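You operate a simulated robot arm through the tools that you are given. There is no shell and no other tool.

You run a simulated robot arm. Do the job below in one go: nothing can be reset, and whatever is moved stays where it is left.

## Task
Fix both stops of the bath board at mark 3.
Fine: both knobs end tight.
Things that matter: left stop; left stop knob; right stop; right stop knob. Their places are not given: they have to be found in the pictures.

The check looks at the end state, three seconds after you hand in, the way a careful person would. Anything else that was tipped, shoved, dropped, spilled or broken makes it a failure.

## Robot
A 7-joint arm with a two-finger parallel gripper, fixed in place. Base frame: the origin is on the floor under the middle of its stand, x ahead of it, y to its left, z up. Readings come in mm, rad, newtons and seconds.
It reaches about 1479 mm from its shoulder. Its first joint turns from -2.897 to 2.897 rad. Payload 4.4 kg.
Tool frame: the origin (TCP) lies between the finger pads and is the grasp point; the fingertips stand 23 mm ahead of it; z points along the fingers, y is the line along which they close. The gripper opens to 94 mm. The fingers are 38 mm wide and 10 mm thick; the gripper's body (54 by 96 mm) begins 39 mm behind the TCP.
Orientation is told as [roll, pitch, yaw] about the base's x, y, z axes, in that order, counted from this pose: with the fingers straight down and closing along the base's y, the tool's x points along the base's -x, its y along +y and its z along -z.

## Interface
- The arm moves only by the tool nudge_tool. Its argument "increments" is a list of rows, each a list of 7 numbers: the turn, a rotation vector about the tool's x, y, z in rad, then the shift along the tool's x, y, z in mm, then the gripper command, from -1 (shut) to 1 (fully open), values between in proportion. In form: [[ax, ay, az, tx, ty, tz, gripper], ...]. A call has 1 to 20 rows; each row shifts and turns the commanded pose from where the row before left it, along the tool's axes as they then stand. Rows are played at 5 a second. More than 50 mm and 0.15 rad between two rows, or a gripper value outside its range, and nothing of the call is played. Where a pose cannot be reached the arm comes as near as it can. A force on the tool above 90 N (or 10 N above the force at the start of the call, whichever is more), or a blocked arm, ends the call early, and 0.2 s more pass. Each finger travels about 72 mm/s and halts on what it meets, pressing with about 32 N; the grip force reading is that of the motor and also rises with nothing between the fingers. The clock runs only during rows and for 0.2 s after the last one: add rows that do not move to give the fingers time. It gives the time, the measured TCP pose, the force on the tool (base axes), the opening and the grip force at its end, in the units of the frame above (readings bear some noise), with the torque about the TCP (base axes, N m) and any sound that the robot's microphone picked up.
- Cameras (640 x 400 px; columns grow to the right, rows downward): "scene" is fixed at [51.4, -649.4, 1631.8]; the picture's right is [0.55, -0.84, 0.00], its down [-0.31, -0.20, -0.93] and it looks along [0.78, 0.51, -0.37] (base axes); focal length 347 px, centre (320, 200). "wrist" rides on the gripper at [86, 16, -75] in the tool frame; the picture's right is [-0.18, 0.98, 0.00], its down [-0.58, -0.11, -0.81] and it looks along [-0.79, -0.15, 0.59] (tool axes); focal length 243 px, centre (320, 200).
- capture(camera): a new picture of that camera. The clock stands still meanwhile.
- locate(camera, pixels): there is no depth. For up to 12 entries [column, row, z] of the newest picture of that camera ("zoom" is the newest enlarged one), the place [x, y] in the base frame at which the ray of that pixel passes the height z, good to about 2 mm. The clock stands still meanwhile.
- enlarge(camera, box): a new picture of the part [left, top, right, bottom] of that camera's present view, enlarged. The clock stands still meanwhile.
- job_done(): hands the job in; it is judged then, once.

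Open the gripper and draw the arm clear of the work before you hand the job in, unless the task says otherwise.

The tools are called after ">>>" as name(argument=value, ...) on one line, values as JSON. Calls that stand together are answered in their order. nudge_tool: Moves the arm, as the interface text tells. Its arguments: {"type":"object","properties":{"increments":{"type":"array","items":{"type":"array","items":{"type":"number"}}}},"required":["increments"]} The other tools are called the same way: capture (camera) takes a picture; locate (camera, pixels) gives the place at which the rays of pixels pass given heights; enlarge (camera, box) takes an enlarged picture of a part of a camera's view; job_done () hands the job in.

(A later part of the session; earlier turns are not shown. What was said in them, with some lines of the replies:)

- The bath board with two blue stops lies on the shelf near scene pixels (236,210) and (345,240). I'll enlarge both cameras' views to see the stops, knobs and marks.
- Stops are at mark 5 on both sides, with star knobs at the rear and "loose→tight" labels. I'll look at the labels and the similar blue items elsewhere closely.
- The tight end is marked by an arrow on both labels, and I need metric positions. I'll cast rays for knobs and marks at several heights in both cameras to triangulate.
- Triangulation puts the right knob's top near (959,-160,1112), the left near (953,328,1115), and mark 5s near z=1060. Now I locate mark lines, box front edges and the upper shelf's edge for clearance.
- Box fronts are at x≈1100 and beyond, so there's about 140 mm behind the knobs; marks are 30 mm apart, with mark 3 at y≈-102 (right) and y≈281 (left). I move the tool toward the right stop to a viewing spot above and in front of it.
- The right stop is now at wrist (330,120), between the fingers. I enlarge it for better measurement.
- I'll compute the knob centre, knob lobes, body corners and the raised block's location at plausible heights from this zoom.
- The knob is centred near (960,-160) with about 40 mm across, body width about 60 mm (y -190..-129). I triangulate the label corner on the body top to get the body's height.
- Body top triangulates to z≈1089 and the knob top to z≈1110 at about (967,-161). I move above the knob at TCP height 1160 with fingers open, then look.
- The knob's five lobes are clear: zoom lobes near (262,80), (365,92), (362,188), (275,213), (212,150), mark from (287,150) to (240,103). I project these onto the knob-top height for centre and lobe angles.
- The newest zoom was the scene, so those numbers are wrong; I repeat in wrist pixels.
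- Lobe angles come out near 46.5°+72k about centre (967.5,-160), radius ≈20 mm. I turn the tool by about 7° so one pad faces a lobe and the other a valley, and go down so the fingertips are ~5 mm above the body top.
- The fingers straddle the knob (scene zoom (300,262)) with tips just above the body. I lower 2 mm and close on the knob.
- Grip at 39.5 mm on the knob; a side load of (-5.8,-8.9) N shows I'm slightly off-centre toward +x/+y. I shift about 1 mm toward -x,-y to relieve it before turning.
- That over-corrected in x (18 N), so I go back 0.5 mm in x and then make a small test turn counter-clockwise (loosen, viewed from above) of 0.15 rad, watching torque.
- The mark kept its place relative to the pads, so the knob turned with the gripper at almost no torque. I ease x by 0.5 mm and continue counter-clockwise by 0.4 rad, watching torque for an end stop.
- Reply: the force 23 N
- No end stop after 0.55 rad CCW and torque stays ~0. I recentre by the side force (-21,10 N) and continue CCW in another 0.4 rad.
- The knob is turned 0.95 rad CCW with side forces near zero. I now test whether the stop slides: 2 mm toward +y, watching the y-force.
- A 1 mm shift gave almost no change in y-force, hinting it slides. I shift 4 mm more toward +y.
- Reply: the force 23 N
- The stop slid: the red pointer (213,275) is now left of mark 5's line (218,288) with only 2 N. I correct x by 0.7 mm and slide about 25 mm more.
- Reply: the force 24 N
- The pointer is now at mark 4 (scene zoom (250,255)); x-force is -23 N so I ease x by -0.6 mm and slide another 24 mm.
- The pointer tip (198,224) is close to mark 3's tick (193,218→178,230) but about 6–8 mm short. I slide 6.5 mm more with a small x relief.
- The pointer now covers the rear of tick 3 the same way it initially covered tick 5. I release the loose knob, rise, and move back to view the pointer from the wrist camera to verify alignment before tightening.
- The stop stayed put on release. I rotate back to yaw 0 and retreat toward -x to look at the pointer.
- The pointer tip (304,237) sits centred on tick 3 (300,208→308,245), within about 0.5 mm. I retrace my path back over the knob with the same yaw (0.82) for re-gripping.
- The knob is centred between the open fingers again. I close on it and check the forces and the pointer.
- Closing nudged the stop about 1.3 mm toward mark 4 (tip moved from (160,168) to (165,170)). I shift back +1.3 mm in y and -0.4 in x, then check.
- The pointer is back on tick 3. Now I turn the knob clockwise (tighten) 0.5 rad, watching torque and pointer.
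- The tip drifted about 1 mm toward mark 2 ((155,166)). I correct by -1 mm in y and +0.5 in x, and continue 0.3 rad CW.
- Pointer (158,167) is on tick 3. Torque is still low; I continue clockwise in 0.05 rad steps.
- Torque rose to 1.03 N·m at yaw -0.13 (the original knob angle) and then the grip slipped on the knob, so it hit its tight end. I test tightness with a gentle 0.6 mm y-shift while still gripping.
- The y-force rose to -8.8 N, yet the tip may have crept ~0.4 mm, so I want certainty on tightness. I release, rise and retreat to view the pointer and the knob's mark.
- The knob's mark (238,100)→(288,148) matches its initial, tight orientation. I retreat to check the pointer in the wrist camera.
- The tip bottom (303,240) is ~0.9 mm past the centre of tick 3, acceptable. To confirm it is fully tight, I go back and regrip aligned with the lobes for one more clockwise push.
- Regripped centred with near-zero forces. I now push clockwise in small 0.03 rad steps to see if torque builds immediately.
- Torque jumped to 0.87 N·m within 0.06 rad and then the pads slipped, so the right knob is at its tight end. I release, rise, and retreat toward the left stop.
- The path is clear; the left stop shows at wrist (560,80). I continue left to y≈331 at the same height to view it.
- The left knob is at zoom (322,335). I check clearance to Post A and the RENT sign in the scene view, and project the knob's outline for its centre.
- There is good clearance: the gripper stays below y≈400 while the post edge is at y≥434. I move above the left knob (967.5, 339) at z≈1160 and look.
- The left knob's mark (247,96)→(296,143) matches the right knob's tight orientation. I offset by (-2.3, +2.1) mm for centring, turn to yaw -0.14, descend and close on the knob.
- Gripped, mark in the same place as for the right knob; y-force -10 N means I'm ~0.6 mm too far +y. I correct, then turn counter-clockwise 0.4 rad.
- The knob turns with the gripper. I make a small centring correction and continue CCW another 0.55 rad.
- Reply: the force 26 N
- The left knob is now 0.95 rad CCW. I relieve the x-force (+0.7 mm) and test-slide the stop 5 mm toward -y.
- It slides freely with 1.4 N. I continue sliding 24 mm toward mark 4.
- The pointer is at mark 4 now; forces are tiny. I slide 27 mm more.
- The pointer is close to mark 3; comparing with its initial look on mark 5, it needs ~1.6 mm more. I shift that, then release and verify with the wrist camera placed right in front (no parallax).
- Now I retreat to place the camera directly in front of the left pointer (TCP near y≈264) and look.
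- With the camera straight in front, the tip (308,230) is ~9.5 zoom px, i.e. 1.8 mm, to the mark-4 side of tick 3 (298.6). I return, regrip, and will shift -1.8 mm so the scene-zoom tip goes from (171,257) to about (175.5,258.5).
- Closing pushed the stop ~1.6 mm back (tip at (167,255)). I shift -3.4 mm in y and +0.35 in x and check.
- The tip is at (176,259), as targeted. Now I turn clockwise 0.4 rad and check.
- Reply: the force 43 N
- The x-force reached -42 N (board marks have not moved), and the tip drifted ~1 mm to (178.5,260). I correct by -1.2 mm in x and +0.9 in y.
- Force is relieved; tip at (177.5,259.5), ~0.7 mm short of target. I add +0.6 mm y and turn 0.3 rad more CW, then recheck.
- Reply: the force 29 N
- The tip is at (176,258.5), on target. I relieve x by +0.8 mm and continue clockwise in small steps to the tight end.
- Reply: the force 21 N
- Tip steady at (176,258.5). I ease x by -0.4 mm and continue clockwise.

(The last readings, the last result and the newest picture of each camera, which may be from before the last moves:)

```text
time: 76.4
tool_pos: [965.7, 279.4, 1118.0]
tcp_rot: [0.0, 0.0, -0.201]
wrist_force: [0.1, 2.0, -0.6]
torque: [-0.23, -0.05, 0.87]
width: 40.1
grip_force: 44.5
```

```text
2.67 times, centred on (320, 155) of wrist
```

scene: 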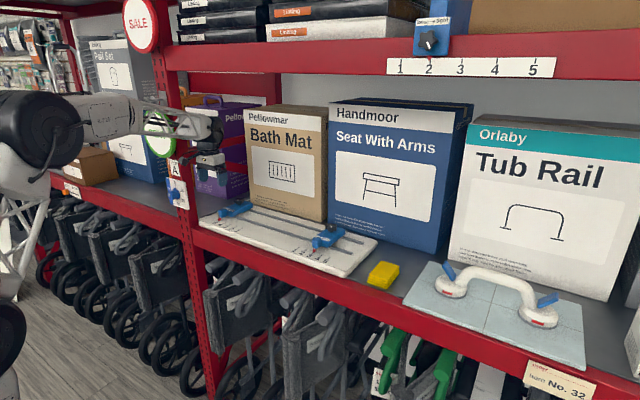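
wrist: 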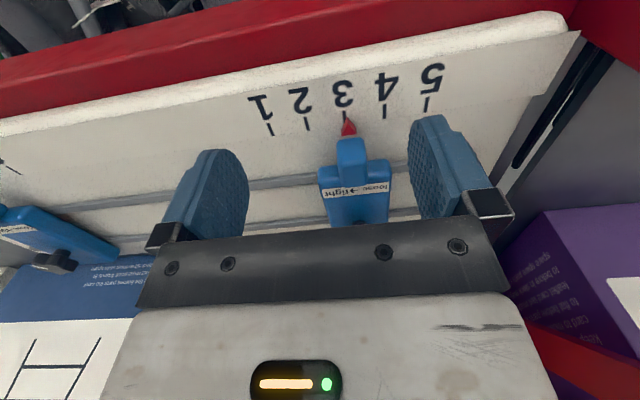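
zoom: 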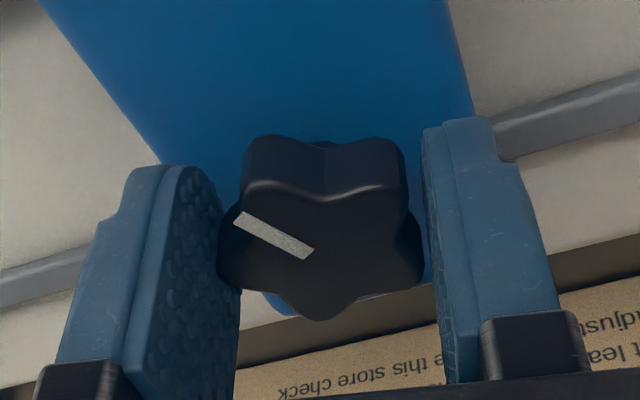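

The left knob reached 1.05 N·m and then the pads slipped, so it's tight with the tip at (176.5,259). I release, rise, straighten, and check the knob mark and pointer.

>>> nudge_tool(increments=[[0, 0, 0, 0, 0, 0, 0.0], [0, 0, 0, 0, 0, 0, 0.3], [0, 0, 0, 0, 0, 0, 0.5], [0, 0, 0, 0, 0, -15, 0.7], [0, 0, 0, 0, 0, -26, 0.9], [0, 0, -0.1, 0, 0, 0, 0.9], [0, 0, -0.1, 0, 0, 0, 0.9], [0, 0, 0, 0, 0, 0, 0.9]])

>>> enlarge(camera="wrist", box=[240, 60, 420, 220])

>>> nudge_tool(increments=[[0, 0, 0, 35, -4, 0, 0.9], [0, 0, 0, 35, -4, 0, 0.9], [0, 0, 0, 35, -4, 0, 0.9], [0, 0, 0, 35, -4, 11, 0.9], [0, 0, 0, 0, 0, 0, 0.9], [0, 0, 0, 0, 0, 0, 0.9]])

>>> enlarge(camera="wrist", box=[280, 60, 420, 160])

```text
time: 78.2
tool_pos: [965.6, 279.9, 1158.8]
tcp_rot: [0.0, 0.0, 0.0]
wrist_force: [-0.9, 0.5, -0.6]
torque: [0.01, -0.03, -0.01]
width: 89.4
grip_force: 0.1
```

```text
2.50 times, centred on (330, 140) of wrist
```

zoom: 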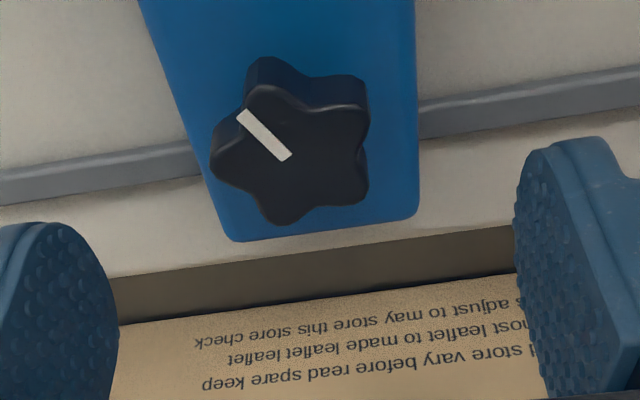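

```text
time: 79.6
tool_pos: [825.0, 262.4, 1147.9]
tcp_rot: [0.0, 0.001, 0.0]
wrist_force: [0.0, 0.3, -0.6]
torque: [-0.01, 0.0, -0.03]
width: 89.4
grip_force: 0.0
```

```text
4.00 times, centred on (350, 110) of wrist
```

zoom: 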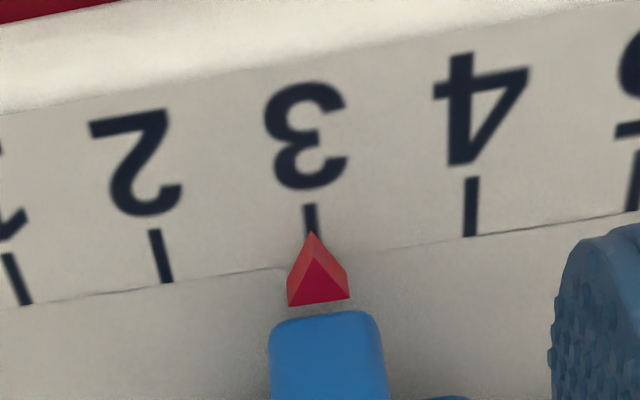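

The left pointer tip (311,232) is centred on tick 3 within ~0.3 mm. As with the right knob, I'll regrip it once aligned with the lobes and push clockwise to confirm it's fully tight.

>>> nudge_tool(increments=[[0, 0, 0, -35, 4, -11, 0.9], [0, 0, 0, -35, 4, 0, 0.9], [0, 0, 0, -35, 4, 0, 0.9], [0, 0, 0, -36.5, 4, 0, 0.9], [0, 0, 0.14, 0, 0, 0, 0.9], [0, 0, 0, 0, 0, 26, 0.7], [0, 0, 0, 0, 0, 15, 0.5], [0, 0, 0, 0, 0, 0, 0.3], [0, 0, 0, 0, 0, 0, 0.0], [0, 0, 0, 0, 0, 0, -1], [0, 0, 0, 0, 0, 0, -1], [0, 0, 0, 0, 0, 0, -1]])

>>> enlarge(camera="wrist", box=[200, 80, 440, 230])

>>> enlarge(camera="scene", box=[220, 205, 260, 235])

```text
time: 82.2
tool_pos: [966.3, 279.9, 1117.3]
tcp_rot: [0.0, -0.001, -0.141]
wrist_force: [-0.2, -4.6, -0.6]
torque: [-0.17, 0.23, 0.06]
width: 39.3
grip_force: 45.5
```

```text
2.67 times, centred on (320, 155) of wrist
```

zoom: 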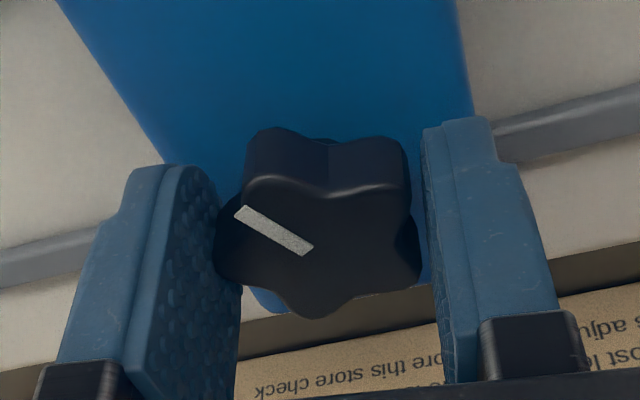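

```text
13.33 times, centred on (240, 220) of scene
```

zoom: 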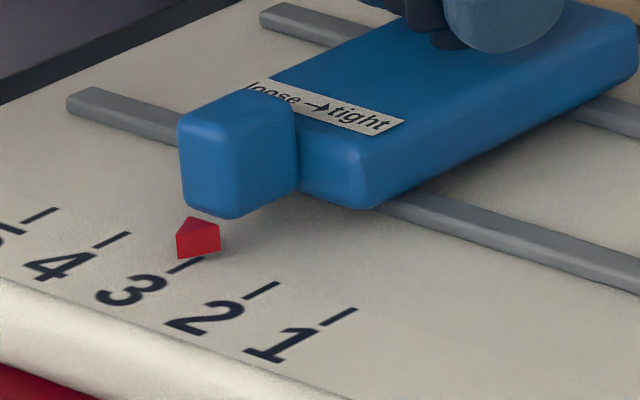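

Centred grip with small forces and the tip still at (176,259). I push clockwise 0.08 rad in small steps.

>>> nudge_tool(increments=[[0, 0, 0.03, 0, -0.2, 0, -1], [0, 0, 0.03, 0, 0, 0, -1]])

>>> nudge_tool(increments=[[0, 0, 0.03, 0, 0, 0, -1]])

>>> enlarge(camera="wrist", box=[200, 80, 440, 230])

>>> enlarge(camera="scene", box=[220, 205, 260, 235])

```text
time: 82.8
tool_pos: [967.6, 280.1, 1118.6]
tcp_rot: [-0.001, -0.001, -0.201]
wrist_force: [0.0, 2.4, -2.4]
torque: [-0.19, -0.14, 0.89]
width: 39.7
grip_force: 45.0
```

```text
time: 83.2
tool_pos: [965.7, 280.0, 1117.7]
tcp_rot: [-0.001, 0.001, -0.229]
wrist_force: [-1.3, 1.5, -2.8]
torque: [0.35, -0.02, 0.81]
width: 39.7
grip_force: 45.1
```

```text
2.67 times, centred on (320, 155) of wrist
```

zoom: 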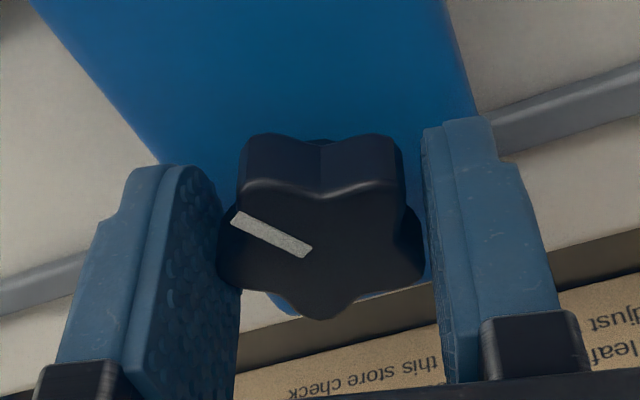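

```text
13.33 times, centred on (240, 220) of scene
```

zoom: 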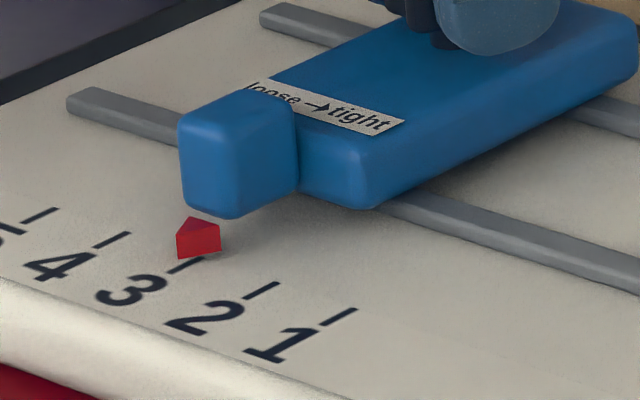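

Torque jumped to 0.89 N·m and the pads slipped: the left knob is at its tight end, tip unmoved at (176,259). I release, rise, and travel back to view the right pointer with the camera straight in front (TCP y≈-116).

>>> nudge_tool(increments=[[0, 0, 0, 0, 0, 0, 0.0], [0, 0, 0, 0, 0, 0, 0.3], [0, 0, 0, 0, 0, 0, 0.5], [0, 0, 0, 0, 0, -15, 0.7], [0, 0, 0, 0, 0, -30, 0.9], [0, 0, -0.115, 0, 0, -30, 0.9], [0, 0, -0.115, 0, 0, -30, 0.9], [0, 0, 0, 30, 0, 0, 0.9], [0, 0, 0, 40, 0, 0, 0.9], [0, 0, 0, 40, -10, 0, 0.9], [0, 0, 0, 30, -30, 0, 0.9], [0, 0, 0, 0, -40, 0, 0.9], [0, 0, 0, 0, -40, 0, 0.9], [0, 0, 0, 0, -40, 0, 0.9], [0, 0, 0, 0, -40, 0, 0.9], [0, 0, 0, 0, 0, 0, 0.9]])

>>> nudge_tool(increments=[[0, 0, 0, 0, -40, 0, 0.9], [0, 0, 0, 0, -40, 0, 0.9], [0, 0, 0, 0, -40, 0, 0.9], [0, 0, 0, 0, -40, 0, 0.9], [0, 0, 0, 0, -36, 0, 0.9], [0, 0, 0, 0, 0, 25, 0.9], [0, 0, 0, 0, 0, 25, 0.9], [0, 0, 0, 0, 0, 24, 0.9], [0, 0, 0, 0, 0, 0, 0.9], [0, 0, 0, 0, 0, 0, 0.9]])

>>> capture(camera="wrist")

>>> enlarge(camera="wrist", box=[280, 60, 420, 160])

```text
time: 86.6
tool_pos: [825.9, 79.4, 1224.4]
tcp_rot: [0.001, -0.002, 0.001]
wrist_force: [-0.2, 0.2, 0.6]
torque: [0.0, -0.01, 0.03]
width: 89.3
grip_force: 0.0
```

```text
time: 88.8
tool_pos: [826.7, -116.4, 1149.4]
tcp_rot: [0.0, 0.0, 0.001]
wrist_force: [0.1, 0.0, -0.1]
torque: [0.01, -0.01, 0.01]
width: 89.3
grip_force: 0.1
```

```text
taken
```

wrist: 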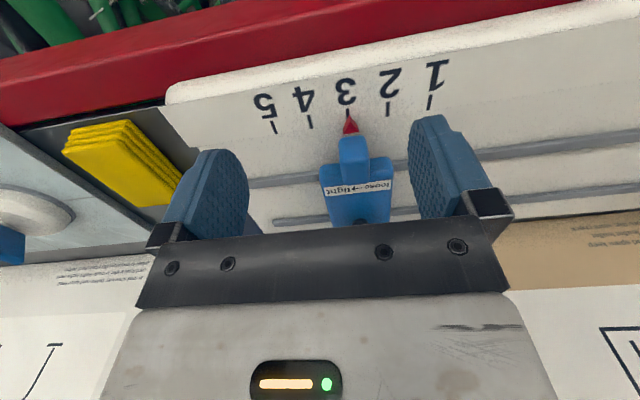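

```text
4.00 times, centred on (350, 110) of wrist
```

zoom: 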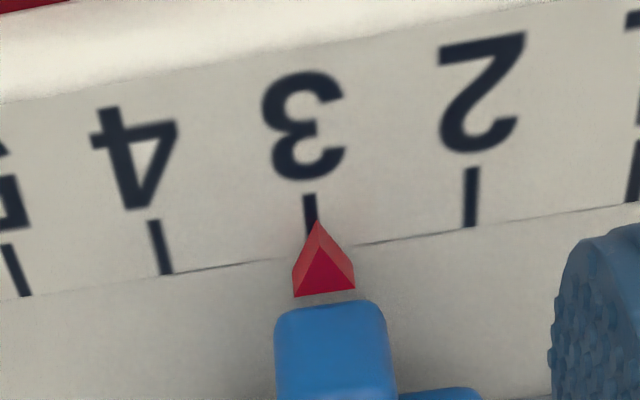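

The right tip (318,222) is about 1.1 mm from the centre of tick 3 (312), clearly on mark 3, and its knob is tight. I draw the arm back and up, clear of the work, and take final pictures.

>>> nudge_tool(increments=[[0, 0, 0, 10, 0, -25, 1], [0, 0, 0, 20, 0, -30, 1], [0, 0, 0, 25, 5, -30, 1], [0, 0, 0, 25, 10, -30, 1], [0, 0, 0, 30, 10, -30, 1], [0, 0, 0, 30, 10, -30, 1], [0, 0, 0, 30, 10, -30, 1], [0, 0, 0, 10, 8, -30, 1], [0, 0, 0, 0, 0, -15, 1], [0, 0, 0, 0, 0, 0, 1], [0, 0, 0, 0, 0, 0, 1]])

>>> capture(camera="scene")

>>> enlarge(camera="scene", box=[190, 190, 390, 290])

>>> capture(camera="wrist")

```text
time: 91.2
tool_pos: [646.5, -64.0, 1400.2]
tcp_rot: [0.001, 0.0, 0.0]
wrist_force: [0.1, 0.7, 0.8]
torque: [-0.02, 0.01, 0.0]
width: 94.0
grip_force: 0.0
```

```text
taken
```

scene: 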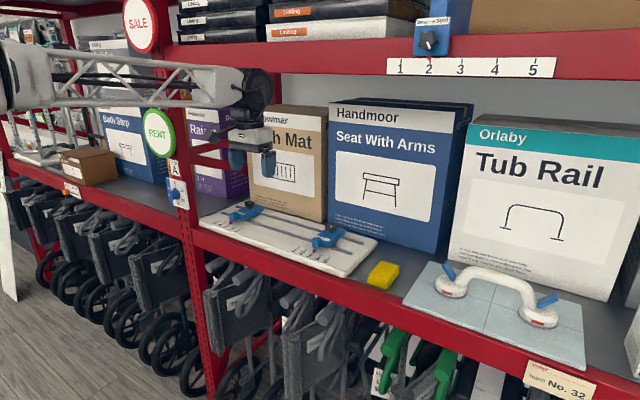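

```text
3.20 times, centred on (290, 240) of scene
```

zoom: 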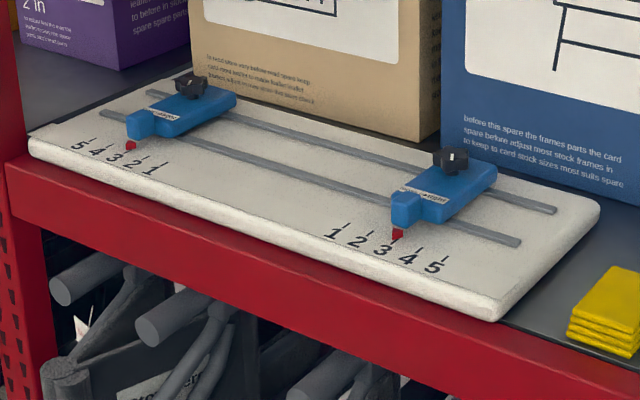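

```text
taken
```

wrist: 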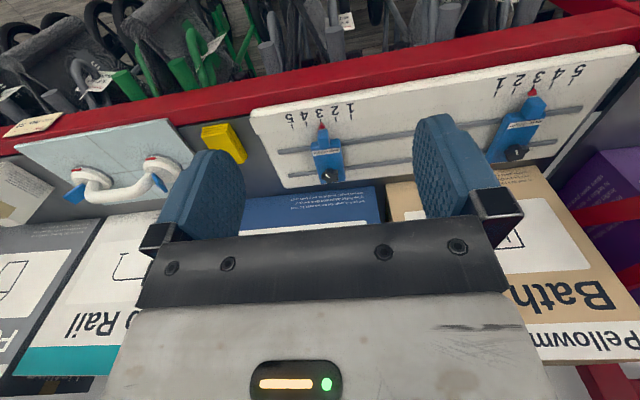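

Final pictures show both pointers at mark 3 (scene zoom (130,145) and (397,233)). The board and neighbouring items haven't moved, and the gripper is open and clear. I hand the job in.

>>> job_done()

```text
The job is handed in.
```

Both stops of the bath board are fixed at mark 3, and both knobs are tight. I have handed the job in; no verdict on the check came back.

| Stop | Pointer vs mark 3 | Knob |
|---|---|---|
| Left | centred, within about 0.3 mm | turned clockwise until it would turn no further (about 1 N·m) |
| Right | about 1.1 mm toward mark 2 | turned clockwise until it would turn no further (about 1 N·m) |

- **Right stop:** I left the 1.1 mm as it was, because the marks are 30 mm apart and correcting it meant loosening the knob again.
- **Tightness:** After tightening, I gripped each knob again and turned it clockwise once more. Each resisted at about 0.9 N·m straight away, and then the fingers slipped on it, so both are at their tight end.
- **Surroundings:** While I turned the left knob, the gripper briefly pushed on it sideways with 42 N. In the final pictures the board and the items around it are where they started. The gripper is open and the arm is back near its starting position.
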